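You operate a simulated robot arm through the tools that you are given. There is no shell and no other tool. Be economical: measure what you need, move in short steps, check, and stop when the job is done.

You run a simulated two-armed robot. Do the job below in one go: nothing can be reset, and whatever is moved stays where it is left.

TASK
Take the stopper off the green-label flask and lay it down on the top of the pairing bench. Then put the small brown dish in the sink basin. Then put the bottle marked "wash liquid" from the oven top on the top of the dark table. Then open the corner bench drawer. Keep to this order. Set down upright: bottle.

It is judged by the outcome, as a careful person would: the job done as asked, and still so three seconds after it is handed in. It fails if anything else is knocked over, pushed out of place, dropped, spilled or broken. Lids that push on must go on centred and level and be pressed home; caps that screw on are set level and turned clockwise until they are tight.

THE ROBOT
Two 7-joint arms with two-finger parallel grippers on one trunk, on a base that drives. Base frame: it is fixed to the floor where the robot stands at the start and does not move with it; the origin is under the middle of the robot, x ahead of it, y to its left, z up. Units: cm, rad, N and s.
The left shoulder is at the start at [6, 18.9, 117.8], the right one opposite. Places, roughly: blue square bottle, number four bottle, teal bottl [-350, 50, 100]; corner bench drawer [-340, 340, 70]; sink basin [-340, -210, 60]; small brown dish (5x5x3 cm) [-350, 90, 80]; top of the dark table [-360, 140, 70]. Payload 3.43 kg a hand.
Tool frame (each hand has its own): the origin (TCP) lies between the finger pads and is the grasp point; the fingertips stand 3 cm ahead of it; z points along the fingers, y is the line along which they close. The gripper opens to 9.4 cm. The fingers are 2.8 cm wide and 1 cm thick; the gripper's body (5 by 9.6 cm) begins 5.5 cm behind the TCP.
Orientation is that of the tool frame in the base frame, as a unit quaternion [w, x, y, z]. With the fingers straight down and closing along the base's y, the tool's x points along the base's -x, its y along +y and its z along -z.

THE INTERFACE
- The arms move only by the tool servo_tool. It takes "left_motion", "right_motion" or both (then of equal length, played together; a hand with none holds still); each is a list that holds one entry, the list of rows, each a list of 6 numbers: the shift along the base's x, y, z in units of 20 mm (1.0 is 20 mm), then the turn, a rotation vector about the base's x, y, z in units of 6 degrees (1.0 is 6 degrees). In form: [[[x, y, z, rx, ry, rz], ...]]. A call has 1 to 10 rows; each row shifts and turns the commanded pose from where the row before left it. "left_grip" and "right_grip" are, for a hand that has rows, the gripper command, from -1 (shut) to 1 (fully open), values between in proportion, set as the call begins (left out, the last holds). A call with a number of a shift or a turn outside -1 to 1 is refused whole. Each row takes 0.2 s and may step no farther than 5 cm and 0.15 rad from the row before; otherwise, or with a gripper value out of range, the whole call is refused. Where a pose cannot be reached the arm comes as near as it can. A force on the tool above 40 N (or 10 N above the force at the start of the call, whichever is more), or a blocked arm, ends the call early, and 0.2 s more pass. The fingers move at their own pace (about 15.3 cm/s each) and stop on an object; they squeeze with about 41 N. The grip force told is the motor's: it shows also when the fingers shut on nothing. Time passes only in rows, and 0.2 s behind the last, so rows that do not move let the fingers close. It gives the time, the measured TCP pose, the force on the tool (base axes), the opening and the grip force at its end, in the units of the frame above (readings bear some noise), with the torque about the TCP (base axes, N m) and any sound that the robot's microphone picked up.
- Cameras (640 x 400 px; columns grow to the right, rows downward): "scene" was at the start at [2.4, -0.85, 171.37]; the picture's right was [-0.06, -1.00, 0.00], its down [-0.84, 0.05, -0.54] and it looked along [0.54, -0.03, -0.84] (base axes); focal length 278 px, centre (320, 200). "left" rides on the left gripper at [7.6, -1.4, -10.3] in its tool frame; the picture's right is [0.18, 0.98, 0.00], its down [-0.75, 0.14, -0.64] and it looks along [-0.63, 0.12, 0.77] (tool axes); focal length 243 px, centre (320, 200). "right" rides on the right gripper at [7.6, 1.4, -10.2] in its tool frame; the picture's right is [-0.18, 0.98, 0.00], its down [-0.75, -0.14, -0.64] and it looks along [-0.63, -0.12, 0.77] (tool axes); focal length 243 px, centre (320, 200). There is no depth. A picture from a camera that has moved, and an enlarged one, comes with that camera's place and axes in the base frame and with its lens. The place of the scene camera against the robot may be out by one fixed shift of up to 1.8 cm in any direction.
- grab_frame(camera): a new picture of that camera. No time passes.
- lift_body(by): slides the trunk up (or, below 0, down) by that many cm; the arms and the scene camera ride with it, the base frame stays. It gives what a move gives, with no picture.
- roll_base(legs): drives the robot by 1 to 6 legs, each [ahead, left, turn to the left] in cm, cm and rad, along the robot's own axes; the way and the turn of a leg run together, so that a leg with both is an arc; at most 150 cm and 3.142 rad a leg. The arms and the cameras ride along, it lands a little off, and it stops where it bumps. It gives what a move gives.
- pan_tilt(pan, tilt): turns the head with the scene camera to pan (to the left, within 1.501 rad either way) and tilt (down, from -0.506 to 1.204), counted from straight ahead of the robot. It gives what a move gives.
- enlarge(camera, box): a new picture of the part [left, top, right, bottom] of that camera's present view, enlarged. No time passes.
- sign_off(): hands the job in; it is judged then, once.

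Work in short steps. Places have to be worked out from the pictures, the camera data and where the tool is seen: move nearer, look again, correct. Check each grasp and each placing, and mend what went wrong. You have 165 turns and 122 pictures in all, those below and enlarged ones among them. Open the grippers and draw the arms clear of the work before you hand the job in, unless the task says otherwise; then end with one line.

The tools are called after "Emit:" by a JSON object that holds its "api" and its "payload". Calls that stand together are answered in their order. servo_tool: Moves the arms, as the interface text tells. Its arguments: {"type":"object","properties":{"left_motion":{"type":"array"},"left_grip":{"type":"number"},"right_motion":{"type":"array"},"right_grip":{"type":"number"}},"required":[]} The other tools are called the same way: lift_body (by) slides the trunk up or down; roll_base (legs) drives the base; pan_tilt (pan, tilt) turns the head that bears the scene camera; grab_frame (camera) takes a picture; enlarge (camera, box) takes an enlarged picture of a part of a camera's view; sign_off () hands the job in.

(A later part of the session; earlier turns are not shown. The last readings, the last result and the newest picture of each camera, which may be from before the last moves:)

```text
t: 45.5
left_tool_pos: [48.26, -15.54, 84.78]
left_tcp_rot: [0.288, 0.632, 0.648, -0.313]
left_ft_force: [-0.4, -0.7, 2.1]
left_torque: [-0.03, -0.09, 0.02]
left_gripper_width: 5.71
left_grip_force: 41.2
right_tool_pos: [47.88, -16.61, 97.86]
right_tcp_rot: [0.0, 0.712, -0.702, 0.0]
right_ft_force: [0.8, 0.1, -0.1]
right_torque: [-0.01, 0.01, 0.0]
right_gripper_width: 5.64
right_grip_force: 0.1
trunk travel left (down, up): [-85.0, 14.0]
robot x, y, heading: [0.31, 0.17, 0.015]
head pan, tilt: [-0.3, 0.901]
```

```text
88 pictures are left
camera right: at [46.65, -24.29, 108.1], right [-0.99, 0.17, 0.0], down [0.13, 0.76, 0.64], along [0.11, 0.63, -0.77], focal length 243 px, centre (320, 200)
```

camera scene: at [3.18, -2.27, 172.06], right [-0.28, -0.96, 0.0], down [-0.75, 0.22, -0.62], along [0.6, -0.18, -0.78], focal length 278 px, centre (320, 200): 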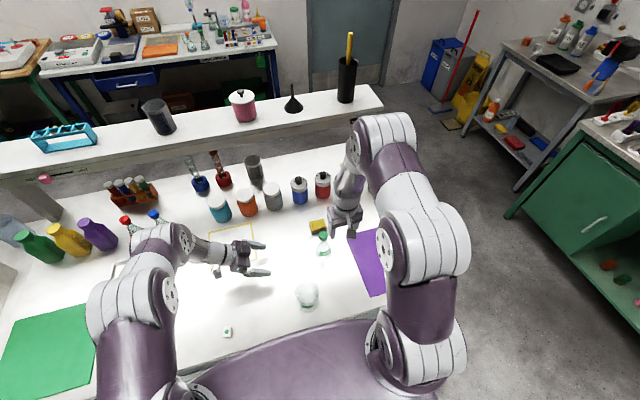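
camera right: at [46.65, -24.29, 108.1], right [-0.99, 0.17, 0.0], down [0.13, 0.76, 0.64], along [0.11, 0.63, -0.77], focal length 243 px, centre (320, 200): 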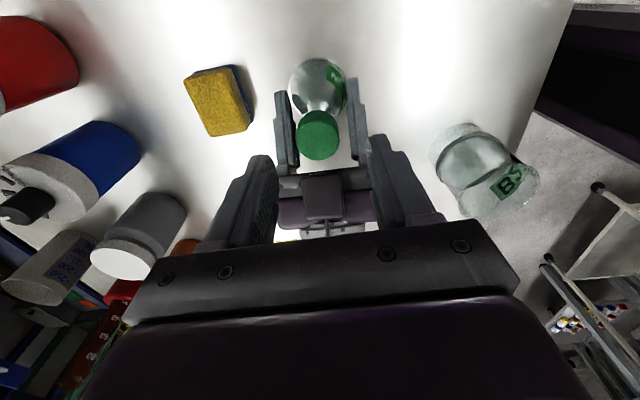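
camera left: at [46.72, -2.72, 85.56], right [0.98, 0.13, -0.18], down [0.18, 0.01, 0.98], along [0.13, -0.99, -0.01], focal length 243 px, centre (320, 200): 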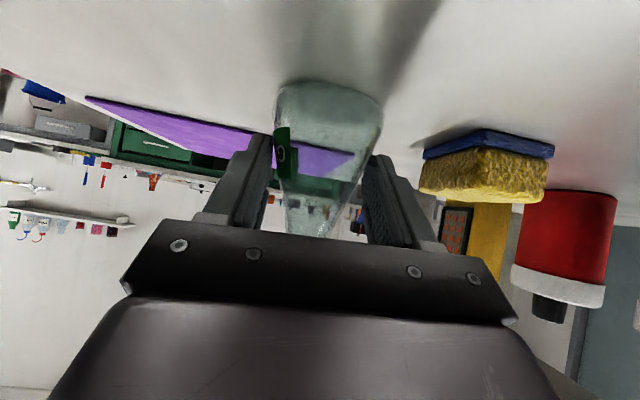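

Everything is aligned, so I lower to z≈91.4 and grip the cap.

Emit:
{"api": "servo_tool", "payload": {"right_motion": [[[0.1, -0.1, -0.8, 0, 0, 0], [0, 0, -0.8, 0, 0, 0], [0, 0, -0.8, 0, 0, 0], [0, 0, -0.8, 0, 0, 0], [0, 0, 0, 0, 0, 0]]]}}

Emit:
{"api": "servo_tool", "payload": {"right_motion": [[[0, 0, 0, 0, 0, 0], [0, 0, 0, 0, 0, 0], [0, 0, 0, 0, 0, 0]]], "right_grip": -1}}

Emit:
{"api": "grab_frame", "payload": {"camera": "right"}}

```text
t: 46.6
left_tool_pos: [48.22, -15.4, 84.78]
left_tcp_rot: [0.288, 0.631, 0.649, -0.312]
left_ft_force: [0.4, 0.4, 4.7]
left_torque: [-0.09, -0.11, 0.03]
left_gripper_width: 5.7
left_grip_force: 40.6
right_tool_pos: [48.13, -17.03, 91.57]
right_tcp_rot: [0.0, 0.712, -0.702, 0.0]
right_ft_force: [-0.1, 0.0, -0.6]
right_torque: [-0.02, -0.03, -0.01]
right_gripper_width: 5.63
right_grip_force: 0.1
trunk travel left (down, up): [-85.0, 14.0]
robot x, y, heading: [0.52, 0.4, 0.013]
head pan, tilt: [-0.3, 0.901]
```

```text
t: 47.5
left_tool_pos: [48.21, -15.49, 84.75]
left_tcp_rot: [0.288, 0.632, 0.648, -0.312]
left_ft_force: [0.8, 0.4, 6.4]
left_torque: [-0.11, -0.19, -0.02]
left_gripper_width: 5.68
left_grip_force: 40.7
right_tool_pos: [48.19, -16.94, 91.48]
right_tcp_rot: [0.0, 0.712, -0.702, 0.0]
right_ft_force: [-0.9, 0.3, -0.5]
right_torque: [0.0, -0.03, 0.02]
right_gripper_width: 2.91
right_grip_force: 40.9
trunk travel left (down, up): [-85.0, 14.0]
robot x, y, heading: [0.53, 0.2, 0.02]
head pan, tilt: [-0.3, 0.901]
heard: snap
```

```text
87 pictures are left
camera right: at [46.9, -24.58, 101.75], right [-0.99, 0.17, 0.0], down [0.13, 0.76, 0.64], along [0.11, 0.63, -0.77], focal length 243 px, centre (320, 200)
```

right: 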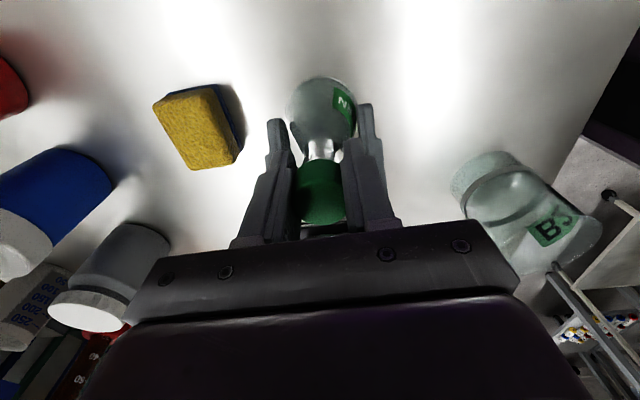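

I heard a snap, perhaps the stopper seating shifting. I pull up slowly with the right hand.

Emit:
{"api": "servo_tool", "payload": {"right_motion": [[[0, 0, 0.15, 0, 0, 0], [0, 0, 0.15, 0, 0, 0], [0, 0, 0.15, 0, 0, 0], [0, 0, 0.15, 0, 0, 0], [0, 0, 0, 0, 0, 0]]]}}

Emit:
{"api": "grab_frame", "payload": {"camera": "right"}}

Emit:
{"api": "grab_frame", "payload": {"camera": "left"}}

```text
t: 48.6
left_tool_pos: [48.2, -15.52, 84.77]
left_tcp_rot: [0.288, 0.632, 0.648, -0.312]
left_ft_force: [1.1, -1.2, 8.8]
left_torque: [-0.08, -0.25, 0.0]
left_gripper_width: 5.65
left_grip_force: 41.0
right_tool_pos: [48.15, -16.84, 92.78]
right_tcp_rot: [0.001, 0.712, -0.702, 0.0]
right_ft_force: [0.1, 0.1, 0.6]
right_torque: [-0.02, -0.01, -0.01]
right_gripper_width: 2.84
right_grip_force: 41.1
trunk travel left (down, up): [-85.0, 14.0]
robot x, y, heading: [0.66, 0.15, 0.018]
head pan, tilt: [-0.3, 0.901]
```

```text
86 pictures are left
camera right: at [46.89, -24.49, 103.06], right [-0.99, 0.17, 0.0], down [0.13, 0.76, 0.64], along [0.11, 0.63, -0.77], focal length 243 px, centre (320, 200)
```

right: 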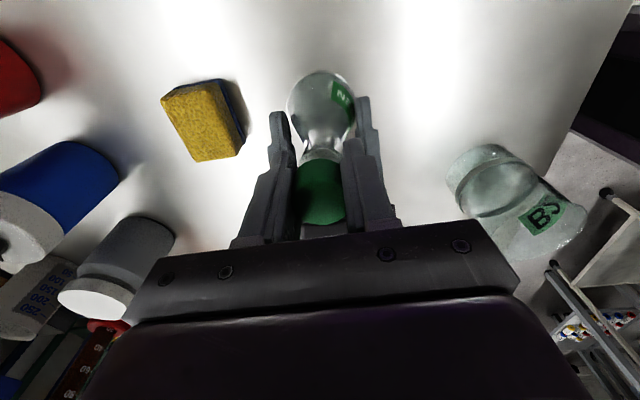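

```text
85 pictures are left
camera left: at [46.71, -2.71, 85.61], right [0.98, 0.13, -0.18], down [0.18, 0.01, 0.98], along [0.13, -0.99, -0.01], focal length 243 px, centre (320, 200)
```

left: 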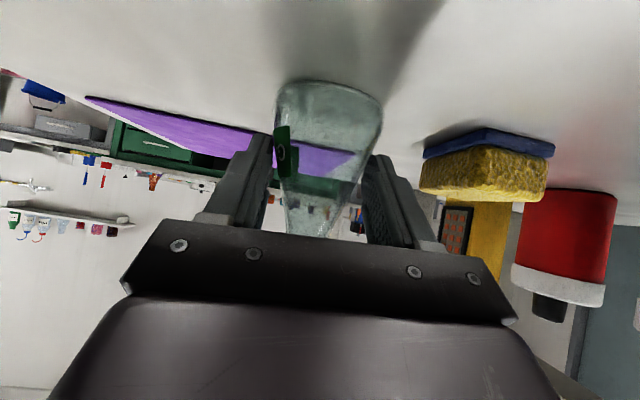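

The flask stays put while the cap comes up freely. I lift the cap well clear and then release the left hand.

Emit:
{"api": "servo_tool", "payload": {"right_motion": [[[0, 0, 0.5, 0, 0, 0], [0, 0, 1, 0, 0, 0], [0, 0, 1, 0, 0, 0], [0, 0, 1, 0, 0, 0], [0, -0.8, 0.5, 0, 0, 0], [0, -0.8, 0, 0, 0, 0], [0, 0, 0, 0, 0, 0]]]}}

Emit:
{"api": "servo_tool", "payload": {"left_motion": [[[0, 0, 0, 0, 0, 0], [0, 0, 0, 0, 0, 0], [0, 0, 0, 0, 0, 0]]], "left_grip": 1}}

Emit:
{"api": "grab_frame", "payload": {"camera": "right"}}

Emit:
{"api": "grab_frame", "payload": {"camera": "left"}}

```text
t: 50.2
left_tool_pos: [48.14, -15.49, 84.85]
left_tcp_rot: [0.288, 0.631, 0.649, -0.312]
left_ft_force: [2.3, -1.0, 12.8]
left_torque: [-0.18, -0.21, -0.02]
left_gripper_width: 5.63
left_grip_force: 40.8
right_tool_pos: [48.12, -20.06, 100.88]
right_tcp_rot: [-0.001, 0.712, -0.702, -0.001]
right_ft_force: [-0.4, 0.3, 0.2]
right_torque: [0.02, 0.01, 0.03]
right_gripper_width: 2.86
right_grip_force: 41.3
trunk travel left (down, up): [-85.0, 14.0]
robot x, y, heading: [0.3, 0.17, 0.013]
head pan, tilt: [-0.3, 0.901]
```

```text
t: 51.0
left_tool_pos: [48.25, -15.52, 84.79]
left_tcp_rot: [0.288, 0.631, 0.649, -0.312]
left_ft_force: [0.2, 0.8, 0.7]
left_torque: [-0.02, 0.04, 0.02]
left_gripper_width: 9.4
left_grip_force: 0.1
right_tool_pos: [48.24, -20.09, 100.72]
right_tcp_rot: [0.0, 0.712, -0.702, 0.0]
right_ft_force: [-0.2, -0.5, 0.6]
right_torque: [-0.01, 0.02, 0.01]
right_gripper_width: 2.85
right_grip_force: 40.7
trunk travel left (down, up): [-85.0, 14.0]
robot x, y, heading: [0.63, 0.22, 0.014]
head pan, tilt: [-0.3, 0.901]
```

```text
84 pictures are left
camera right: at [46.97, -27.74, 110.99], right [-0.99, 0.17, 0.0], down [0.13, 0.76, 0.64], along [0.11, 0.63, -0.77], focal length 243 px, centre (320, 200)
```

right: 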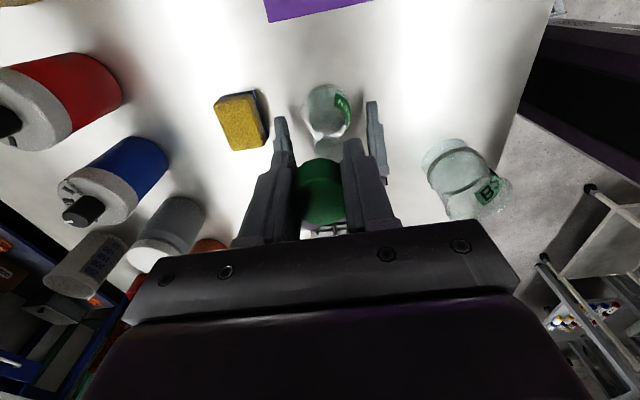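

```text
83 pictures are left
camera left: at [46.73, -2.71, 85.53], right [0.98, 0.13, -0.18], down [0.18, 0.01, 0.98], along [0.13, -0.99, -0.01], focal length 243 px, centre (320, 200)
```

left: 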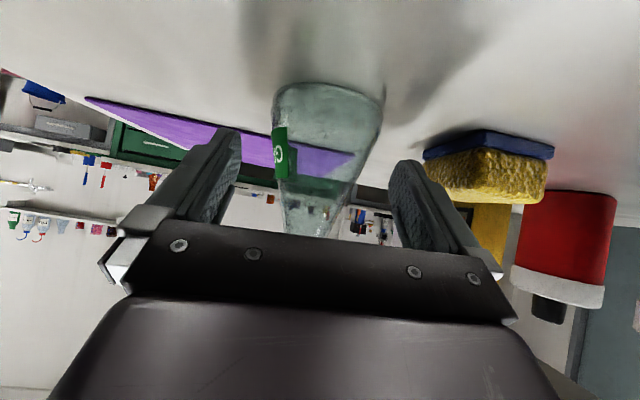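

The stopper is off and the flask stands undisturbed. I back the left hand out along +y and look at the stopper from the side.

Emit:
{"api": "servo_tool", "payload": {"left_motion": [[[0, 1, 0, 0, 0, 0], [0, 1, 0, 0, 0, 0], [0, 1, 0, 0, 0, 0], [0, 1, 0.2, 0, 0, 0], [0, 1, 0.5, 0, 0, 0], [0, 1, 1, 0, 0, 0], [0, 1, 1, 0, 0, 0], [0, 1, 1, 0, 0, 0], [0, 1, 1, 0, 0, 0], [0, 1, 1, 0, 0, 0]]]}}

Emit:
{"api": "enlarge", "payload": {"camera": "left", "box": [200, 40, 440, 230]}}

Emit:
{"api": "grab_frame", "payload": {"camera": "scene"}}

```text
t: 53.2
left_tool_pos: [48.27, 4.74, 96.24]
left_tcp_rot: [0.289, 0.631, 0.649, -0.311]
left_ft_force: [1.5, -0.1, 0.0]
left_torque: [0.01, 0.02, 0.02]
left_gripper_width: 9.39
left_grip_force: 0.1
right_tool_pos: [48.19, -20.1, 100.88]
right_tcp_rot: [0.0, 0.712, -0.702, 0.0]
right_ft_force: [0.6, 0.5, -0.2]
right_torque: [0.02, -0.02, 0.0]
right_gripper_width: 2.87
right_grip_force: 41.0
trunk travel left (down, up): [-85.0, 14.0]
robot x, y, heading: [0.67, 0.61, 0.019]
head pan, tilt: [-0.3, 0.901]
```

```text
2.11 times, centred on (320, 135) of left
camera zoom: at [46.91, 17.46, 97.02], right [0.98, 0.13, -0.18], down [0.18, 0.01, 0.98], along [0.13, -0.99, -0.01], focal length 511 px, centre (320, 337)
```

zoom: 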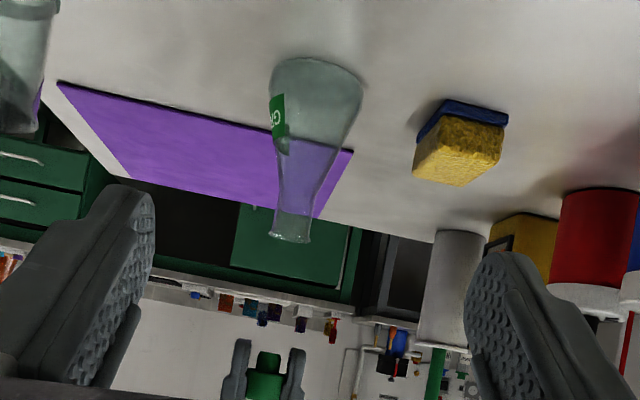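

```text
81 pictures are left
camera scene: at [3.16, -2.22, 172.06], right [-0.28, -0.96, 0.0], down [-0.75, 0.22, -0.62], along [0.6, -0.18, -0.78], focal length 278 px, centre (320, 200)
```

scene: 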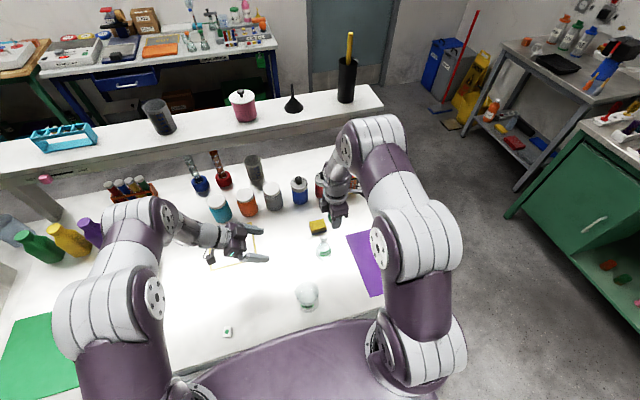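

The stopper has a short plug reaching to about 0.7 cm short of the fingertips. I'll lay it on the bare bench near (38, -19), between flask, beaker and mat.

Emit:
{"api": "servo_tool", "payload": {"right_motion": [[[-1, 0.1, 0, 0, 0, 0], [-1, 0.1, 0, 0, 0, 0], [-1, 0.1, 0, 0, 0, 0], [-1, 0.1, -0.5, 0, 0, 0], [-1, 0, -1, 0, 0, 0], [0, 0, -1, 0, 0, 0], [0, 0, -1, 0, 0, 0], [0, 0, -1, 0, 0, 0], [0, 0, -1, 0, 0, 0], [0, 0, -1, 0, 0, 0]]]}}

Emit:
{"api": "grab_frame", "payload": {"camera": "right"}}

Emit:
{"api": "grab_frame", "payload": {"camera": "left"}}

```text
t: 55.5
left_tool_pos: [48.43, 4.57, 96.19]
left_tcp_rot: [0.289, 0.631, 0.649, -0.312]
left_ft_force: [-0.2, 0.5, 0.2]
left_torque: [0.0, 0.01, -0.05]
left_gripper_width: 9.39
left_grip_force: 0.2
right_tool_pos: [38.2, -19.31, 87.77]
right_tcp_rot: [-0.001, 0.712, -0.702, 0.0]
right_ft_force: [-0.4, -0.7, 0.0]
right_torque: [0.02, 0.0, -0.04]
right_gripper_width: 2.84
right_grip_force: 40.8
trunk travel left (down, up): [-85.0, 14.0]
robot x, y, heading: [0.64, 0.82, 0.015]
head pan, tilt: [-0.3, 0.901]
```

```text
80 pictures are left
camera right: at [36.89, -26.91, 97.95], right [-0.99, 0.17, 0.0], down [0.13, 0.76, 0.64], along [0.11, 0.63, -0.77], focal length 243 px, centre (320, 200)
```

right: 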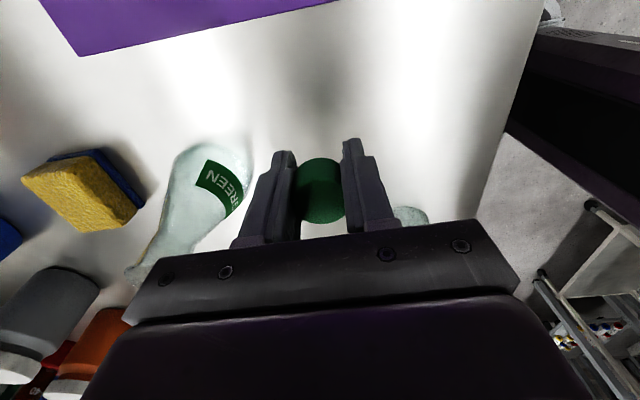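

```text
79 pictures are left
camera left: at [46.91, 17.38, 96.98], right [0.98, 0.13, -0.18], down [0.18, 0.01, 0.98], along [0.13, -0.99, -0.01], focal length 243 px, centre (320, 200)
```

left: 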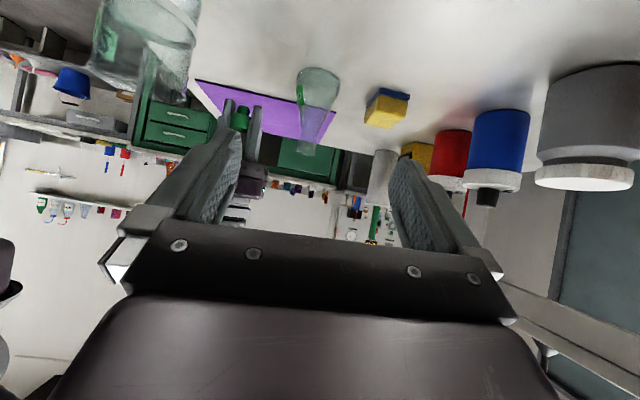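

The spot is clear. I descend to just above the table and then step down in small amounts until contact.

Emit:
{"api": "servo_tool", "payload": {"right_motion": [[[0, 0, -0.7, 0, 0, 0], [0, 0, -0.7, 0, 0, 0], [0, 0, -0.4, 0, 0, 0], [0, 0, 0, 0, 0, 0]]]}}

Emit:
{"api": "enlarge", "payload": {"camera": "left", "box": [180, 60, 300, 180]}}

```text
t: 56.5
left_tool_pos: [48.34, 4.65, 96.26]
left_tcp_rot: [0.289, 0.631, 0.649, -0.312]
left_ft_force: [0.7, -0.2, 0.0]
left_torque: [0.01, 0.03, -0.01]
left_gripper_width: 9.4
left_grip_force: 0.1
right_tool_pos: [38.15, -19.25, 84.18]
right_tcp_rot: [0.0, 0.711, -0.703, 0.0]
right_ft_force: [-0.3, -0.2, -0.5]
right_torque: [0.05, -0.02, 0.0]
right_gripper_width: 2.84
right_grip_force: 41.4
trunk travel left (down, up): [-85.0, 14.0]
robot x, y, heading: [0.57, 0.11, 0.014]
head pan, tilt: [-0.3, 0.901]
```

```text
3.33 times, centred on (240, 120) of left
camera zoom: at [46.89, 17.39, 96.99], right [0.98, 0.13, -0.18], down [0.18, 0.01, 0.98], along [0.13, -0.99, -0.01], focal length 809 px, centre (587, 467)
```

zoom: 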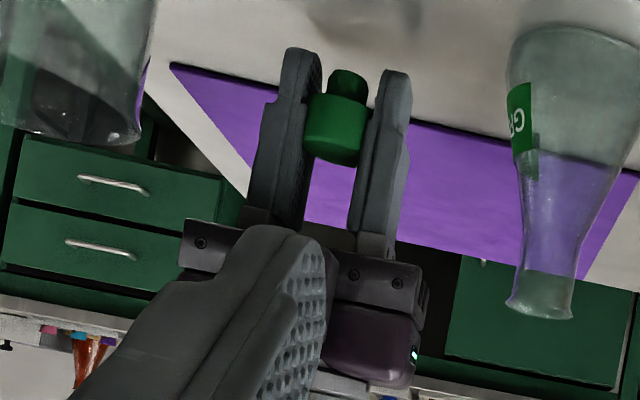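

The tips are at about z 81.2 and the table at about 79.8. I step down further and watch the force.

Emit:
{"api": "servo_tool", "payload": {"right_motion": [[[0, 0, -0.2, 0, 0, 0], [0, 0, -0.15, 0, 0, 0], [0, 0, 0, 0, 0, 0]]]}}

Emit:
{"api": "servo_tool", "payload": {"right_motion": [[[0, 0, -0.1, 0, 0, 0], [0, 0, -0.1, 0, 0, 0], [0, 0, 0, 0, 0, 0]]]}}

```text
t: 57.2
left_tool_pos: [48.27, 4.56, 96.18]
left_tcp_rot: [0.289, 0.631, 0.648, -0.313]
left_ft_force: [0.5, 0.5, 0.5]
left_torque: [-0.03, 0.01, 0.01]
left_gripper_width: 9.4
left_grip_force: 0.0
right_tool_pos: [38.13, -19.4, 83.51]
right_tcp_rot: [0.001, 0.712, -0.702, 0.0]
right_ft_force: [0.0, 0.7, -1.2]
right_torque: [-0.01, 0.0, -0.01]
right_gripper_width: 2.84
right_grip_force: 41.1
trunk travel left (down, up): [-85.0, 14.0]
robot x, y, heading: [0.33, 0.19, 0.012]
head pan, tilt: [-0.3, 0.901]
```

```text
t: 58.0
left_tool_pos: [48.48, 4.6, 96.21]
left_tcp_rot: [0.288, 0.631, 0.649, -0.312]
left_ft_force: [0.0, 0.3, 0.1]
left_torque: [0.03, 0.01, 0.01]
left_gripper_width: 9.4
left_grip_force: 0.0
right_tool_pos: [38.26, -19.31, 83.13]
right_tcp_rot: [0.0, 0.712, -0.702, 0.0]
right_ft_force: [-0.7, -0.4, 1.1]
right_torque: [0.01, 0.02, 0.01]
right_gripper_width: 2.83
right_grip_force: 41.3
trunk travel left (down, up): [-85.0, 14.0]
robot x, y, heading: [0.46, 0.81, 0.014]
head pan, tilt: [-0.3, 0.901]
```

Emit:
{"api": "servo_tool", "payload": {"right_motion": [[[0, 0, -0.1, 0, 0, 0], [0, 0, -0.1, 0, 0, 0], [0, 0, 0, 0, 0, 0]]]}}

Emit:
{"api": "enlarge", "payload": {"camera": "left", "box": [180, 40, 300, 160]}}

```text
t: 58.8
left_tool_pos: [48.09, 4.68, 96.3]
left_tcp_rot: [0.288, 0.632, 0.648, -0.313]
left_ft_force: [-0.1, 0.5, -0.7]
left_torque: [-0.03, -0.02, 0.04]
left_gripper_width: 9.44
left_grip_force: 0.2
right_tool_pos: [38.07, -19.37, 83.0]
right_tcp_rot: [-0.001, 0.712, -0.702, 0.002]
right_ft_force: [-8.0, -4.1, 34.8]
right_torque: [0.07, 0.87, 0.27]
right_gripper_width: 2.82
right_grip_force: 41.0
trunk travel left (down, up): [-85.0, 14.0]
robot x, y, heading: [0.51, 0.58, 0.012]
head pan, tilt: [-0.3, 0.901]
stopped in row 3 (right hand): the force on the tool passed its limit (the readings are from after the stop); the commanded pose is now the measured one
```

```text
3.33 times, centred on (240, 100) of left
camera zoom: at [46.68, 17.43, 97.14], right [0.98, 0.13, -0.18], down [0.18, 0.01, 0.98], along [0.13, -0.99, -0.01], focal length 809 px, centre (587, 533)
```

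zoom: 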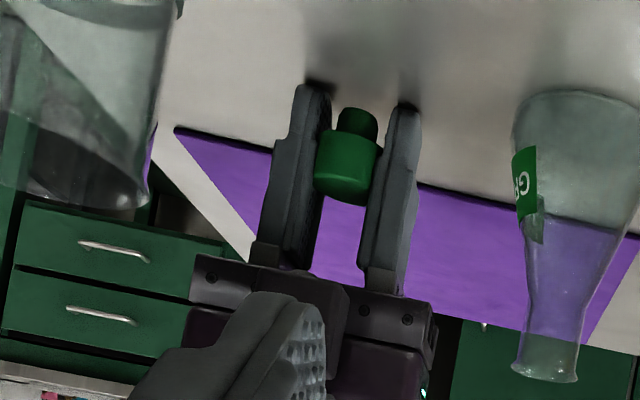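

The tips touched at z≈80.0, so that is the table height. I rise 0.15 cm and open just a little, so the stopper slides down guided and upright.

Emit:
{"api": "servo_tool", "payload": {"right_motion": [[[0, 0, 0.08, 0, 0, 0], [0, 0, 0, 0, 0, 0]]]}}

Emit:
{"api": "servo_tool", "payload": {"right_motion": [[[0, 0, 0, 0, 0, 0], [0, 0, 0, 0, 0, 0], [0, 0, 0, 0, 0, 0]]], "right_grip": -0.33}}

Emit:
{"api": "enlarge", "payload": {"camera": "left", "box": [180, 40, 300, 160]}}

```text
t: 59.4
left_tool_pos: [48.19, 4.53, 96.28]
left_tcp_rot: [0.288, 0.632, 0.649, -0.311]
left_ft_force: [0.7, 0.2, -0.3]
left_torque: [-0.02, 0.0, -0.03]
left_gripper_width: 9.39
left_grip_force: 0.0
right_tool_pos: [38.16, -19.28, 83.02]
right_tcp_rot: [-0.002, 0.712, -0.702, 0.002]
right_ft_force: [-7.5, -2.9, 13.3]
right_torque: [-0.06, 0.49, 0.07]
right_gripper_width: 2.83
right_grip_force: 40.9
trunk travel left (down, up): [-85.0, 14.0]
robot x, y, heading: [0.61, 0.64, 0.014]
head pan, tilt: [-0.3, 0.901]
```

```text
t: 60.1
left_tool_pos: [48.27, 4.69, 96.3]
left_tcp_rot: [0.288, 0.631, 0.649, -0.311]
left_ft_force: [0.1, -0.9, 0.4]
left_torque: [-0.01, 0.01, 0.01]
left_gripper_width: 9.38
left_grip_force: 0.0
right_tool_pos: [38.32, -19.29, 83.07]
right_tcp_rot: [-0.002, 0.712, -0.702, 0.003]
right_ft_force: [-1.1, -3.3, 8.9]
right_torque: [-0.05, 0.24, 0.08]
right_gripper_width: 3.26
right_grip_force: 0.5
trunk travel left (down, up): [-85.0, 14.0]
robot x, y, heading: [-0.1, 0.33, 0.014]
head pan, tilt: [-0.3, 0.901]
```

```text
3.33 times, centred on (240, 100) of left
camera zoom: at [46.83, 17.36, 97.02], right [0.98, 0.13, -0.18], down [0.18, 0.01, 0.98], along [0.13, -0.99, -0.01], focal length 809 px, centre (587, 533)
```

zoom: 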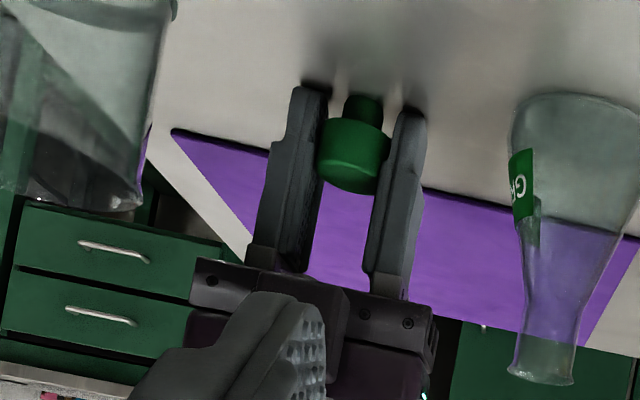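

The stopper has slid down onto the table. I open wider and lift straight up.

Emit:
{"api": "servo_tool", "payload": {"right_motion": [[[0, 0, 0.1, 0, 0, 0], [0, 0, 0, 0, 0, 0], [0, 0, 0.5, 0, 0, 0], [0, 0, 1, 0, 0, 0], [0, 0, 1, 0, 0, 0], [0, 0, 1, 0, 0, 0], [0, 0, 1, 0, 0, 0]]], "right_grip": 0.1}}

Emit:
{"api": "grab_frame", "payload": {"camera": "right"}}

Emit:
{"api": "enlarge", "payload": {"camera": "left", "box": [180, 20, 380, 160]}}

```text
t: 61.8
left_tool_pos: [48.42, 4.6, 96.25]
left_tcp_rot: [0.288, 0.631, 0.649, -0.312]
left_ft_force: [-0.3, -0.4, -0.1]
left_torque: [0.0, 0.03, -0.01]
left_gripper_width: 9.41
left_grip_force: 0.1
right_tool_pos: [38.36, -19.44, 92.22]
right_tcp_rot: [-0.002, 0.712, -0.702, 0.001]
right_ft_force: [0.1, -0.4, -0.6]
right_torque: [-0.01, -0.03, 0.04]
right_gripper_width: 5.17
right_grip_force: 0.0
trunk travel left (down, up): [-85.0, 14.0]
robot x, y, heading: [0.26, 0.26, 0.013]
head pan, tilt: [-0.3, 0.901]
```

```text
75 pictures are left
camera right: at [37.02, -27.05, 102.42], right [-0.99, 0.17, 0.0], down [0.13, 0.76, 0.64], along [0.11, 0.63, -0.77], focal length 243 px, centre (320, 200)
```

right: 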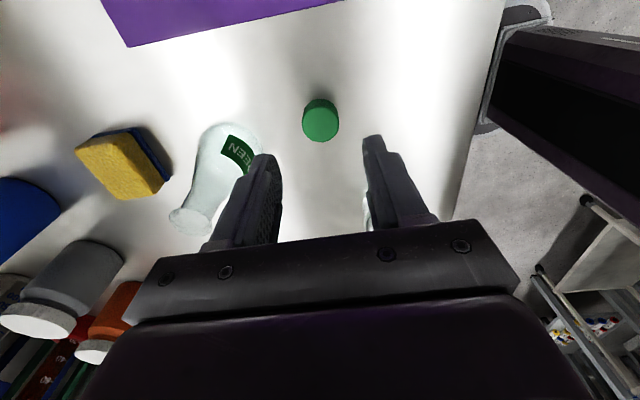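

```text
2.86 times, centred on (280, 90) of left
camera zoom: at [46.86, 17.37, 97.0], right [0.98, 0.13, -0.18], down [0.18, 0.01, 0.98], along [0.13, -0.99, -0.01], focal length 693 px, centre (434, 514)
```

zoom: 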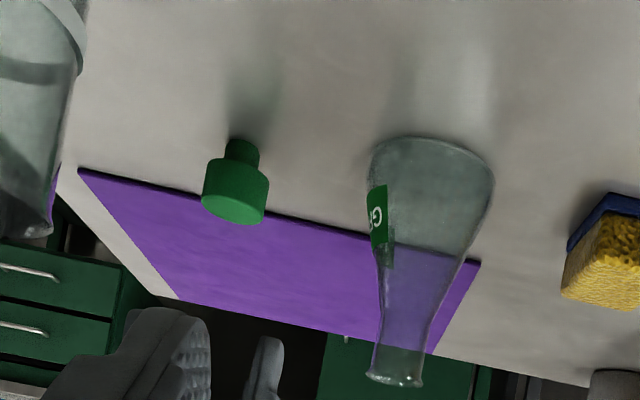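

The stopper stands quietly on the bench top. I raise both arms and return them to the straight-down pose for driving.

Emit:
{"api": "servo_tool", "payload": {"right_motion": [[[0, 0, 1, 0, 0, 0], [0, 0, 1, 0, 0, 0], [0, 0, 1, 0, 0, -1], [0, 0, 1, 0, 0, -1], [0, 0, 1, 0, 0, -1], [0, 0, 1, 0, 0, -1], [0, 0, 1, 0, 0, -1], [0, 0, 1, 0, 0, -1], [0, 0, 0, 0, 0, -1], [0, 0, 0, 0, 0, -1]]], "left_motion": [[[0, 0, 1, 0, 0, 0], [0, 0, 1, 0, 0, 0], [0, 0, 1, 1, 0, 0], [0, 0, 1, 1, 0, 0], [0, 0, 1, 1, 0, 0], [0, 0, 1, 1, 0, 0], [0, 0, 1, 1, 0, 0], [0, 0, 1, 1, 0, 0], [0, 0, 1, 1, 0, 0], [0, 0, 1, 1, 0, 0]]]}}

Emit:
{"api": "servo_tool", "payload": {"right_motion": [[[0, -0.5, 0, 0, 0, -1], [0, -0.5, 0, 0, 0, -1], [0, -0.5, 0, 0, 0, -1], [0, 0, 0, 0, 0, -1], [0, 0, 0, 0, 0, -1], [0, 0, 0, 0, 0, -1], [0, 0, 0, 0, 0, -1], [0, 0, 0, 0, 0, 0], [0, 0, 0, 0, 0, 0], [0, 0, 0, 0, 0, 0]]], "left_motion": [[[-0.5, 0, 0, 0.4, 0, 1], [-0.5, 0.5, 0, 0, 0, 1], [-0.5, 0.5, 0, 0, 0, 1], [-0.5, 0.5, 0, 0, 0, 1], [-0.5, 0.5, 0, 0, 0, 1], [-0.5, 0.5, 0, 0, 0, 1], [-0.5, 0.5, 0, 0, 0, 1], [-0.5, 0, 0, 0, 0, 1], [0, 0, 0, 0, 0, 1], [0, 0, 0, 0, 0, 1]]]}}

Emit:
{"api": "servo_tool", "payload": {"left_motion": [[[0, 0, 0, 0, 0, 1], [0, 0, 0, 0, 0, 1], [0, 0, 0, 0, 0, 1], [0, 0, 0, 0, 0, 1], [0, 0, 0, 0, 0, 1], [0, 0, 0, 0, 0, 0]]]}}

Emit:
{"api": "grab_frame", "payload": {"camera": "scene"}}

```text
t: 64.0
left_tool_pos: [48.28, 4.67, 116.15]
left_tcp_rot: [0.006, 0.693, 0.72, -0.021]
left_ft_force: [-0.9, -1.4, 0.8]
left_torque: [-0.01, -0.02, 0.02]
left_gripper_width: 9.37
left_grip_force: 0.1
right_tool_pos: [38.2, -19.37, 108.36]
right_tcp_rot: [0.001, -0.364, 0.931, -0.002]
right_ft_force: [-0.7, 0.6, 0.3]
right_torque: [-0.01, -0.01, 0.0]
right_gripper_width: 5.17
right_grip_force: 0.1
trunk travel left (down, up): [-85.0, 14.0]
robot x, y, heading: [0.26, 0.22, 0.012]
head pan, tilt: [-0.3, 0.901]
```

```text
t: 66.2
left_tool_pos: [40.16, 10.48, 116.03]
left_tcp_rot: [-0.003, 0.241, 0.971, -0.008]
left_ft_force: [0.5, 0.1, -0.1]
left_torque: [0.0, -0.01, 0.0]
left_gripper_width: 9.41
left_grip_force: 0.0
right_tool_pos: [38.34, -22.32, 108.25]
right_tcp_rot: [0.0, -0.007, 1.0, -0.002]
right_ft_force: [0.4, 0.3, 0.8]
right_torque: [-0.01, -0.02, 0.03]
right_gripper_width: 5.14
right_grip_force: 0.1
trunk travel left (down, up): [-85.0, 14.0]
robot x, y, heading: [0.57, 0.37, 0.016]
head pan, tilt: [-0.3, 0.901]
```

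```text
t: 67.5
left_tool_pos: [40.4, 10.65, 116.25]
left_tcp_rot: [-0.002, -0.019, 1.0, -0.008]
left_ft_force: [0.6, 0.1, 0.3]
left_torque: [-0.02, 0.01, -0.01]
left_gripper_width: 9.41
left_grip_force: 0.1
right_tool_pos: [38.3, -22.46, 108.2]
right_tcp_rot: [0.0, -0.007, 1.0, -0.002]
right_ft_force: [0.4, 0.2, 0.7]
right_torque: [-0.01, -0.01, 0.01]
right_gripper_width: 5.16
right_grip_force: 0.2
trunk travel left (down, up): [-85.0, 14.0]
robot x, y, heading: [0.45, 0.21, 0.012]
head pan, tilt: [-0.3, 0.901]
```

```text
73 pictures are left
camera scene: at [3.13, -2.31, 172.06], right [-0.28, -0.96, 0.0], down [-0.75, 0.22, -0.62], along [0.6, -0.18, -0.78], focal length 278 px, centre (320, 200)
```

scene: 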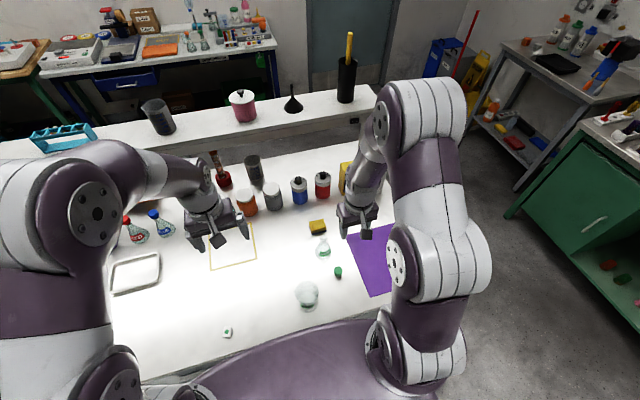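

All good here. I back off, turn around to the right, and drive along the open corridor towards the dark table, then look.

Emit:
{"api": "roll_base", "payload": {"legs": [[-40, 0, 0], [0, 0, -1.57], [0, 0, -1.57], [140, 0, 0], [55, 0, 0]]}}

Emit:
{"api": "pan_tilt", "payload": {"pan": -0.4, "tilt": 0.4}}

Emit:
{"api": "grab_frame", "payload": {"camera": "scene"}}

```text
t: 87.0
left_tool_pos: [-274.17, -23.65, 116.25]
left_tcp_rot: [-0.008, 0.999, 0.047, 0.002]
left_ft_force: [0.0, -0.6, 0.2]
left_torque: [-0.02, 0.02, -0.01]
left_gripper_width: 9.38
left_grip_force: 0.0
right_tool_pos: [-274.06, 9.24, 108.16]
right_tcp_rot: [-0.001, 0.999, 0.036, 0.0]
right_ft_force: [-1.0, -0.2, 0.0]
right_torque: [-0.03, 0.01, 0.02]
right_gripper_width: 5.17
right_grip_force: 0.0
trunk travel left (down, up): [-85.0, 14.0]
robot x, y, heading: [-234.78, -11.2, -3.072]
head pan, tilt: [-0.3, 0.901]
```

```text
t: 88.0
left_tool_pos: [-274.15, -23.62, 116.25]
left_tcp_rot: [-0.008, 0.999, 0.048, 0.001]
left_ft_force: [0.1, 0.5, 0.5]
left_torque: [0.02, 0.01, 0.01]
left_gripper_width: 9.41
left_grip_force: 0.0
right_tool_pos: [-274.09, 9.33, 108.23]
right_tcp_rot: [-0.002, 0.999, 0.036, -0.001]
right_ft_force: [-0.1, -0.3, -0.4]
right_torque: [-0.01, 0.02, 0.04]
right_gripper_width: 5.18
right_grip_force: 0.1
trunk travel left (down, up): [-85.0, 14.0]
robot x, y, heading: [-234.86, -11.1, -3.069]
head pan, tilt: [-0.4, 0.4]
```

```text
72 pictures are left
camera scene: at [-236.33, -8.25, 176.35], right [0.32, 0.95, 0.0], down [0.37, -0.13, -0.92], along [-0.87, 0.3, -0.39], focal length 278 px, centre (320, 200)
```

scene: 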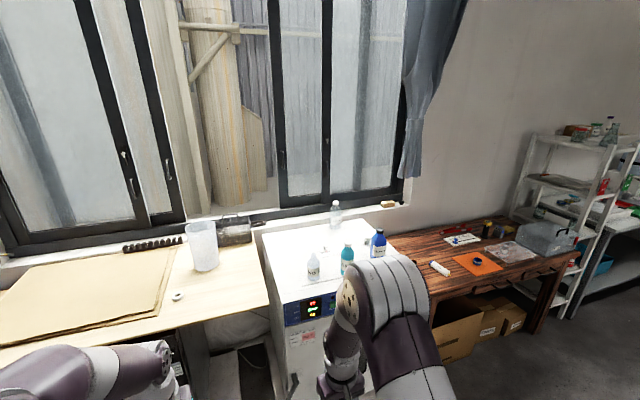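

The heading is a bit off. I see four bottles on the oven and a small brown thing at pixel (388,204), so I enlarge.

Emit:
{"api": "enlarge", "payload": {"camera": "scene", "box": [260, 180, 580, 300]}}

Emit:
{"api": "roll_base", "payload": {"legs": [[0, -65, -0.07]]}}

Emit:
{"api": "pan_tilt", "payload": {"pan": 0, "tilt": 0.5}}

Emit:
{"api": "grab_frame", "payload": {"camera": "scene"}}

```text
2.00 times, centred on (420, 240) of scene
camera zoom: at [-236.33, -8.25, 176.35], right [0.32, 0.95, 0.0], down [0.37, -0.13, -0.92], along [-0.87, 0.3, -0.39], focal length 555 px, centre (120, 120)
```

zoom: 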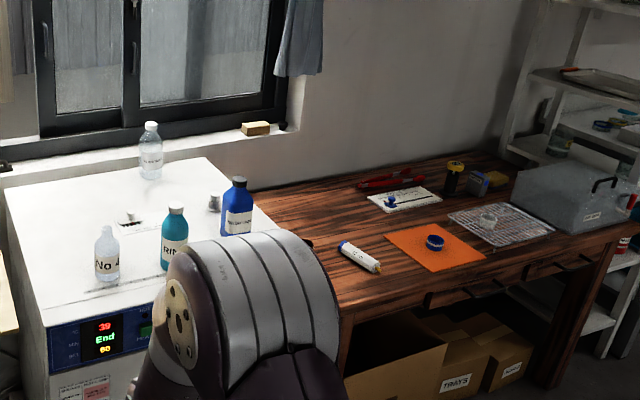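

```text
t: 91.6
left_tool_pos: [-277.21, 44.69, 116.17]
left_tcp_rot: [-0.01, 1.0, 0.009, 0.001]
left_ft_force: [-0.3, 0.1, -0.1]
left_torque: [0.01, -0.04, 0.02]
left_gripper_width: 9.41
left_grip_force: 0.1
right_tool_pos: [-274.6, 77.37, 108.23]
right_tcp_rot: [-0.002, 1.0, -0.002, -0.001]
right_ft_force: [0.1, 0.0, 0.4]
right_torque: [-0.03, -0.01, -0.01]
right_gripper_width: 5.19
right_grip_force: 0.1
trunk travel left (down, up): [-85.0, 14.0]
robot x, y, heading: [-237.27, 53.74, 3.134]
head pan, tilt: [-0.4, 0.4]
```

```text
t: 92.5
left_tool_pos: [-277.18, 44.5, 116.2]
left_tcp_rot: [-0.009, 1.0, 0.009, 0.001]
left_ft_force: [0.3, -0.5, -1.1]
left_torque: [-0.04, -0.01, 0.02]
left_gripper_width: 9.4
left_grip_force: 0.0
right_tool_pos: [-274.67, 77.28, 108.2]
right_tcp_rot: [-0.002, 1.0, -0.003, 0.0]
right_ft_force: [-0.3, -0.1, -0.8]
right_torque: [-0.04, 0.03, 0.01]
right_gripper_width: 5.16
right_grip_force: 0.1
trunk travel left (down, up): [-85.0, 14.0]
robot x, y, heading: [-236.98, 54.35, 3.139]
head pan, tilt: [0.0, 0.499]
```

```text
70 pictures are left
camera scene: at [-238.86, 53.58, 175.45], right [0.01, 1.0, 0.0], down [0.48, 0.0, -0.88], along [-0.88, 0.0, -0.48], focal length 278 px, centre (320, 200)
```

scene: 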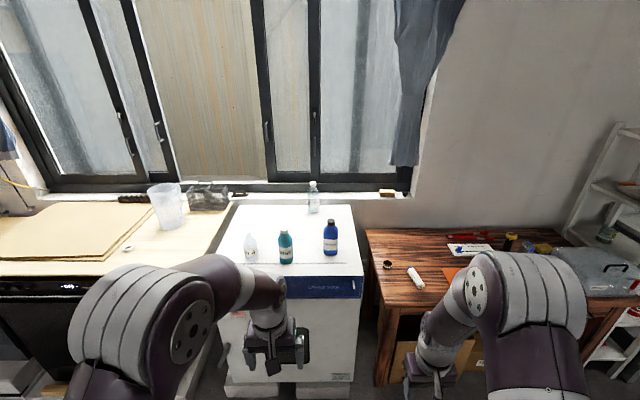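

Emit:
{"api": "enlarge", "payload": {"camera": "scene", "box": [220, 160, 480, 310]}}

```text
2.46 times, centred on (350, 235) of scene
camera zoom: at [-238.86, 53.58, 175.45], right [0.01, 1.0, 0.0], down [0.48, 0.0, -0.88], along [-0.88, 0.0, -0.48], focal length 684 px, centre (246, 114)
```

zoom: 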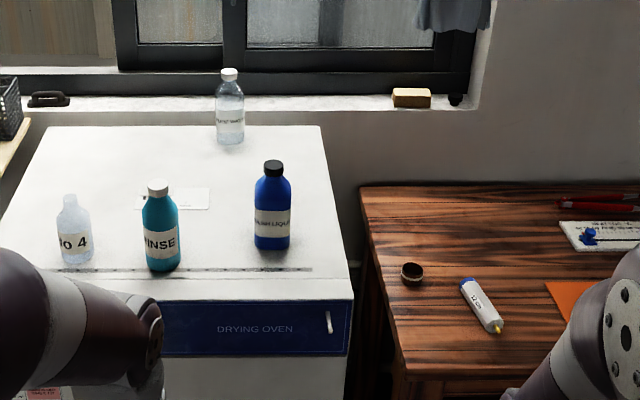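

The small brown dish is the round thing near (-352, 90) on the dark table. The oven bottles reach z≈117, so I tuck the left arm up and back before driving in with the right hand towards the dish.

Emit:
{"api": "servo_tool", "payload": {"left_motion": [[[1, -0.7, 0.8, 0, 0, 0], [1, -0.7, 0.8, 0, 0, 0], [1, -0.7, 0.8, 0, 0, 0], [1, -0.7, 0.8, 0, 0, 0], [1, -0.7, 0.8, 0, 0, 0], [1, -0.7, 0.8, 0, 0, 0], [1, -0.7, 0.8, 0, 0, 0], [0.5, -0.5, 0.8, 0, 0, 0]]]}}

Emit:
{"api": "roll_base", "payload": {"legs": [[0, -18, 0], [45, 0, 0]]}}

Emit:
{"api": "pan_tilt", "payload": {"pan": -0.2, "tilt": 0.8}}

Emit:
{"api": "grab_frame", "payload": {"camera": "scene"}}

Emit:
{"api": "grab_frame", "payload": {"camera": "right"}}

```text
t: 94.3
left_tool_pos: [-264.48, 35.81, 126.3]
left_tcp_rot: [-0.009, 1.0, 0.01, 0.002]
left_ft_force: [0.2, 0.1, -0.9]
left_torque: [-0.03, 0.0, -0.02]
left_gripper_width: 9.38
left_grip_force: 0.0
left hand out of reach, approached as far as the arm can: row 7, 8
right_tool_pos: [-274.74, 77.51, 108.16]
right_tcp_rot: [-0.002, 1.0, -0.003, 0.0]
right_ft_force: [0.2, 0.0, 0.3]
right_torque: [0.02, 0.02, 0.0]
right_gripper_width: 5.18
right_grip_force: 0.0
trunk travel left (down, up): [-85.0, 14.0]
robot x, y, heading: [-236.93, 53.81, 3.139]
head pan, tilt: [0.0, 0.499]
```

```text
t: 98.1
left_tool_pos: [-309.59, 53.48, 126.44]
left_tcp_rot: [-0.008, 1.0, 0.012, 0.001]
left_ft_force: [0.4, 0.5, 0.2]
left_torque: [0.02, -0.04, -0.01]
left_gripper_width: 9.39
left_grip_force: 0.1
right_tool_pos: [-319.9, 95.13, 108.25]
right_tcp_rot: [-0.002, 1.0, 0.001, 0.0]
right_ft_force: [0.6, 0.3, 0.5]
right_torque: [0.03, -0.02, 0.01]
right_gripper_width: 5.16
right_grip_force: 0.0
trunk travel left (down, up): [-85.0, 14.0]
robot x, y, heading: [-282.6, 72.17, -3.139]
head pan, tilt: [0.0, 0.499]
```

```text
t: 98.9
left_tool_pos: [-309.75, 53.54, 126.48]
left_tcp_rot: [-0.009, 1.0, 0.012, 0.002]
left_ft_force: [-0.3, -0.2, -0.1]
left_torque: [0.02, 0.01, -0.02]
left_gripper_width: 9.4
left_grip_force: 0.1
right_tool_pos: [-320.18, 95.2, 108.13]
right_tcp_rot: [-0.002, 1.0, 0.001, 0.0]
right_ft_force: [0.2, -0.6, -0.6]
right_torque: [0.0, 0.01, 0.01]
right_gripper_width: 5.14
right_grip_force: 0.0
trunk travel left (down, up): [-85.0, 14.0]
robot x, y, heading: [-282.57, 72.05, -3.137]
head pan, tilt: [-0.201, 0.799]
```

```text
68 pictures are left
camera scene: at [-282.99, 73.08, 172.86], right [0.2, 0.98, 0.0], down [0.7, -0.14, -0.7], along [-0.68, 0.14, -0.72], focal length 278 px, centre (320, 200)
```

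scene: 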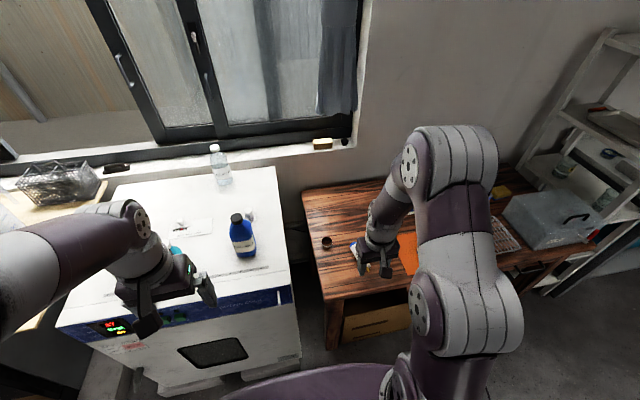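

```text
67 pictures are left
camera right: at [-312.39, 93.69, 118.43], right [-0.18, -0.98, 0.0], down [-0.75, 0.14, 0.64], along [-0.63, 0.12, -0.77], focal length 243 px, centre (320, 200)
```

right: 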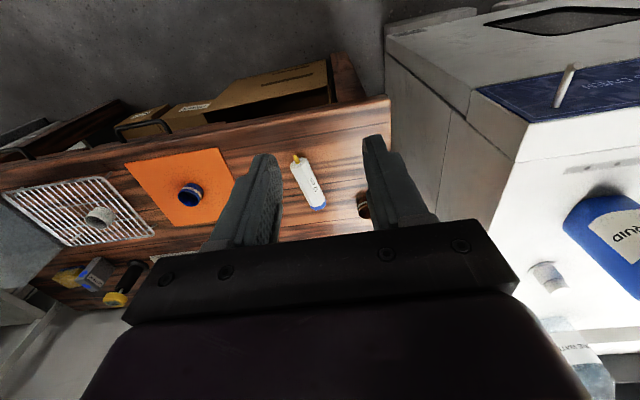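

The dish is at (-351, 90), about 10 cm from the pen. I roll a little nearer and lower the trunk to gain reach, then bring the right hand above the dish.

Emit:
{"api": "roll_base", "payload": {"legs": [[7, 0, 0]]}}

Emit:
{"api": "lift_body", "payload": {"by": -13}}

Emit:
{"api": "servo_tool", "payload": {"right_motion": [[[-1, -0.3, 0, 0, 0, 0], [-1, -0.3, 0, 0, 0, 0], [-1, -0.3, 0, 0, 0, 0], [-1, -0.3, 0, 0, 0, 0], [-1, -0.3, 0, 0, 0, 0], [-0.5, -0.3, 0, 0, 0, 0]]], "right_grip": 0.6}}

Emit:
{"api": "grab_frame", "payload": {"camera": "right"}}

```text
t: 99.9
left_tool_pos: [-316.37, 53.51, 126.45]
left_tcp_rot: [-0.008, 1.0, 0.012, 0.0]
left_ft_force: [0.7, -0.6, -0.6]
left_torque: [0.06, 0.0, 0.0]
left_gripper_width: 9.39
left_grip_force: 0.2
right_tool_pos: [-326.87, 95.08, 108.29]
right_tcp_rot: [-0.002, 1.0, 0.001, -0.001]
right_ft_force: [0.3, -0.4, 0.4]
right_torque: [-0.01, 0.03, 0.02]
right_gripper_width: 5.15
right_grip_force: 0.0
trunk travel left (down, up): [-85.0, 14.0]
robot x, y, heading: [-289.26, 71.83, -3.142]
head pan, tilt: [-0.201, 0.799]
```

```text
t: 101.5
left_tool_pos: [-316.55, 53.44, 113.4]
left_tcp_rot: [-0.009, 1.0, 0.012, 0.001]
left_ft_force: [0.9, -0.7, 0.6]
left_torque: [0.02, -0.01, -0.02]
left_gripper_width: 9.42
left_grip_force: 0.1
right_tool_pos: [-326.89, 95.03, 95.25]
right_tcp_rot: [-0.002, 1.0, 0.001, 0.0]
right_ft_force: [0.3, 0.7, -0.7]
right_torque: [-0.03, 0.0, 0.01]
right_gripper_width: 5.2
right_grip_force: 0.1
trunk travel left (down, up): [-72.0, 27.0]
robot x, y, heading: [-289.68, 72.07, -3.137]
head pan, tilt: [-0.201, 0.799]
```

```text
t: 102.9
left_tool_pos: [-316.58, 53.49, 113.38]
left_tcp_rot: [-0.009, 1.0, 0.012, 0.002]
left_ft_force: [0.1, 0.2, 0.1]
left_torque: [0.01, 0.01, 0.01]
left_gripper_width: 9.41
left_grip_force: 0.2
right_tool_pos: [-338.0, 91.39, 95.21]
right_tcp_rot: [-0.002, 1.0, 0.001, 0.0]
right_ft_force: [-0.2, 0.1, -0.4]
right_torque: [0.02, 0.02, -0.01]
right_gripper_width: 7.53
right_grip_force: 0.1
trunk travel left (down, up): [-72.0, 27.0]
robot x, y, heading: [-289.16, 71.87, -3.143]
head pan, tilt: [-0.201, 0.799]
```

```text
66 pictures are left
camera right: at [-330.37, 89.92, 105.43], right [-0.18, -0.98, 0.0], down [-0.75, 0.14, 0.64], along [-0.63, 0.12, -0.77], focal length 243 px, centre (320, 200)
```

right: 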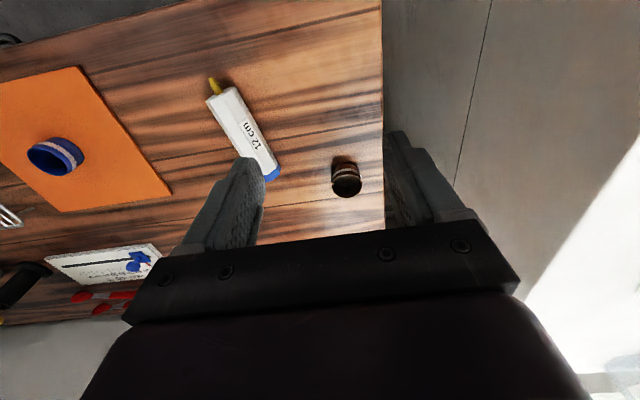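

The dish is confirmed at (-351.7, 90). I move over it and lower partway.

Emit:
{"api": "servo_tool", "payload": {"right_motion": [[[-1, -0.1, -0.4, 0, 0, 0], [-1, -0.1, -0.4, 0, 0, 0], [-1, -0.1, -0.4, 0, 0, 0], [-1, -0.1, -0.4, 0, 0, 0], [-1, -0.1, -0.6, 0, 0, 0], [-1, -0.1, -0.6, 0, 0, 0], [-0.85, 0, -0.6, 0, 0, 0], [0, 0, 0, 0, 0, 0]]]}}

Emit:
{"api": "grab_frame", "payload": {"camera": "right"}}

```text
t: 104.7
left_tool_pos: [-316.67, 53.41, 113.33]
left_tcp_rot: [-0.009, 1.0, 0.012, 0.001]
left_ft_force: [0.5, -0.2, 0.7]
left_torque: [-0.02, 0.02, 0.01]
left_gripper_width: 9.4
left_grip_force: 0.0
right_tool_pos: [-350.97, 90.24, 88.2]
right_tcp_rot: [-0.002, 1.0, 0.0, 0.0]
right_ft_force: [-0.3, -0.3, 0.2]
right_torque: [0.0, 0.01, -0.02]
right_gripper_width: 7.53
right_grip_force: 0.0
right hand out of reach, approached as far as the arm can: row 7
trunk travel left (down, up): [-72.0, 27.0]
robot x, y, heading: [-289.44, 71.99, -3.14]
head pan, tilt: [-0.201, 0.799]
```

```text
65 pictures are left
camera right: at [-343.3, 88.83, 98.44], right [-0.18, -0.98, 0.0], down [-0.75, 0.14, 0.64], along [-0.63, 0.12, -0.77], focal length 243 px, centre (320, 200)
```

right: 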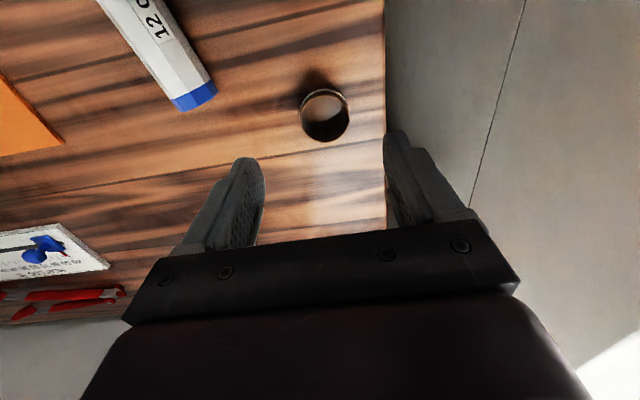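

The hand straddles the dish in y and is nearly aligned in x. I lower the trunk by 8 cm, which brings the hand straight down and regains reach.

Emit:
{"api": "lift_body", "payload": {"by": -8}}

Emit:
{"api": "grab_frame", "payload": {"camera": "right"}}

```text
t: 105.9
left_tool_pos: [-316.63, 53.57, 105.31]
left_tcp_rot: [-0.009, 1.0, 0.012, 0.001]
left_ft_force: [0.3, 0.7, 0.8]
left_torque: [0.01, -0.01, 0.0]
left_gripper_width: 9.39
left_grip_force: 0.1
right_tool_pos: [-350.96, 90.35, 80.18]
right_tcp_rot: [-0.001, 1.0, 0.0, 0.0]
right_ft_force: [0.5, 0.4, -1.0]
right_torque: [0.06, 0.01, -0.01]
right_gripper_width: 7.54
right_grip_force: 0.0
trunk travel left (down, up): [-64.0, 35.0]
robot x, y, heading: [-289.43, 72.08, -3.142]
head pan, tilt: [-0.201, 0.799]
```

```text
64 pictures are left
camera right: at [-343.32, 88.85, 90.44], right [-0.18, -0.98, 0.0], down [-0.75, 0.14, 0.64], along [-0.63, 0.12, -0.77], focal length 243 px, centre (320, 200)
```

right: 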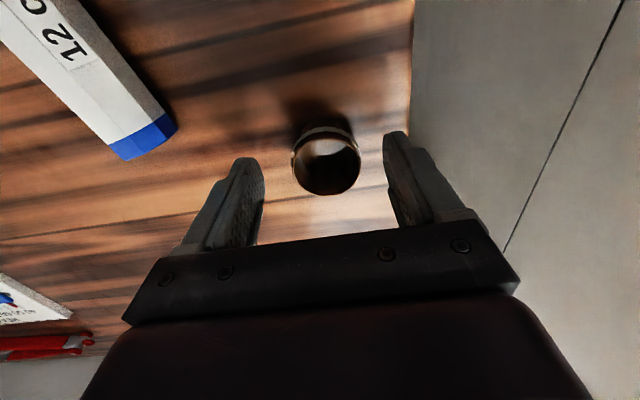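

The rim is at z≈77.6, so the table is near 74.6, and x/y are aligned. I lower 2 cm and close.

Emit:
{"api": "servo_tool", "payload": {"right_motion": [[[0, 0, -0.4, 0, 0, 0], [0, 0, -0.4, 0, 0, 0], [0, 0, -0.2, 0, 0, 0], [0, 0, 0, 0, 0, 0]]]}}

Emit:
{"api": "servo_tool", "payload": {"right_motion": [[[0, 0, 0, 0, 0, 0], [0, 0, 0, 0, 0, 0], [0, 0, 0, 0, 0, 0]]], "right_grip": -1}}

Emit:
{"api": "grab_frame", "payload": {"camera": "right"}}

```text
t: 106.9
left_tool_pos: [-316.71, 53.57, 105.33]
left_tcp_rot: [-0.009, 1.0, 0.011, 0.001]
left_ft_force: [0.5, 0.1, -0.1]
left_torque: [0.02, 0.03, 0.04]
left_gripper_width: 9.39
left_grip_force: 0.1
right_tool_pos: [-350.98, 90.35, 78.26]
right_tcp_rot: [-0.002, 1.0, 0.001, 0.001]
right_ft_force: [0.1, 0.1, -0.8]
right_torque: [-0.01, 0.03, -0.03]
right_gripper_width: 7.52
right_grip_force: 0.2
trunk travel left (down, up): [-64.0, 35.0]
robot x, y, heading: [-289.65, 71.86, -3.136]
head pan, tilt: [-0.201, 0.799]
```

```text
t: 107.7
left_tool_pos: [-316.75, 53.56, 105.44]
left_tcp_rot: [-0.009, 1.0, 0.012, 0.001]
left_ft_force: [0.7, -0.1, 0.4]
left_torque: [0.01, 0.01, 0.0]
left_gripper_width: 9.4
left_grip_force: 0.1
right_tool_pos: [-350.86, 90.28, 78.34]
right_tcp_rot: [-0.002, 1.0, 0.001, 0.001]
right_ft_force: [-0.4, 0.6, 0.1]
right_torque: [-0.02, 0.0, -0.02]
right_gripper_width: 4.16
right_grip_force: 40.8
trunk travel left (down, up): [-64.0, 35.0]
robot x, y, heading: [-289.42, 71.94, -3.137]
head pan, tilt: [-0.201, 0.799]
```

```text
63 pictures are left
camera right: at [-343.32, 88.86, 88.47], right [-0.18, -0.98, 0.0], down [-0.75, 0.14, 0.64], along [-0.63, 0.12, -0.77], focal length 243 px, centre (320, 200)
```

right: 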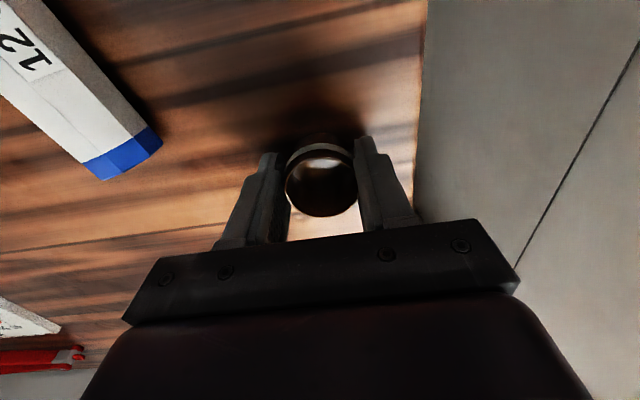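

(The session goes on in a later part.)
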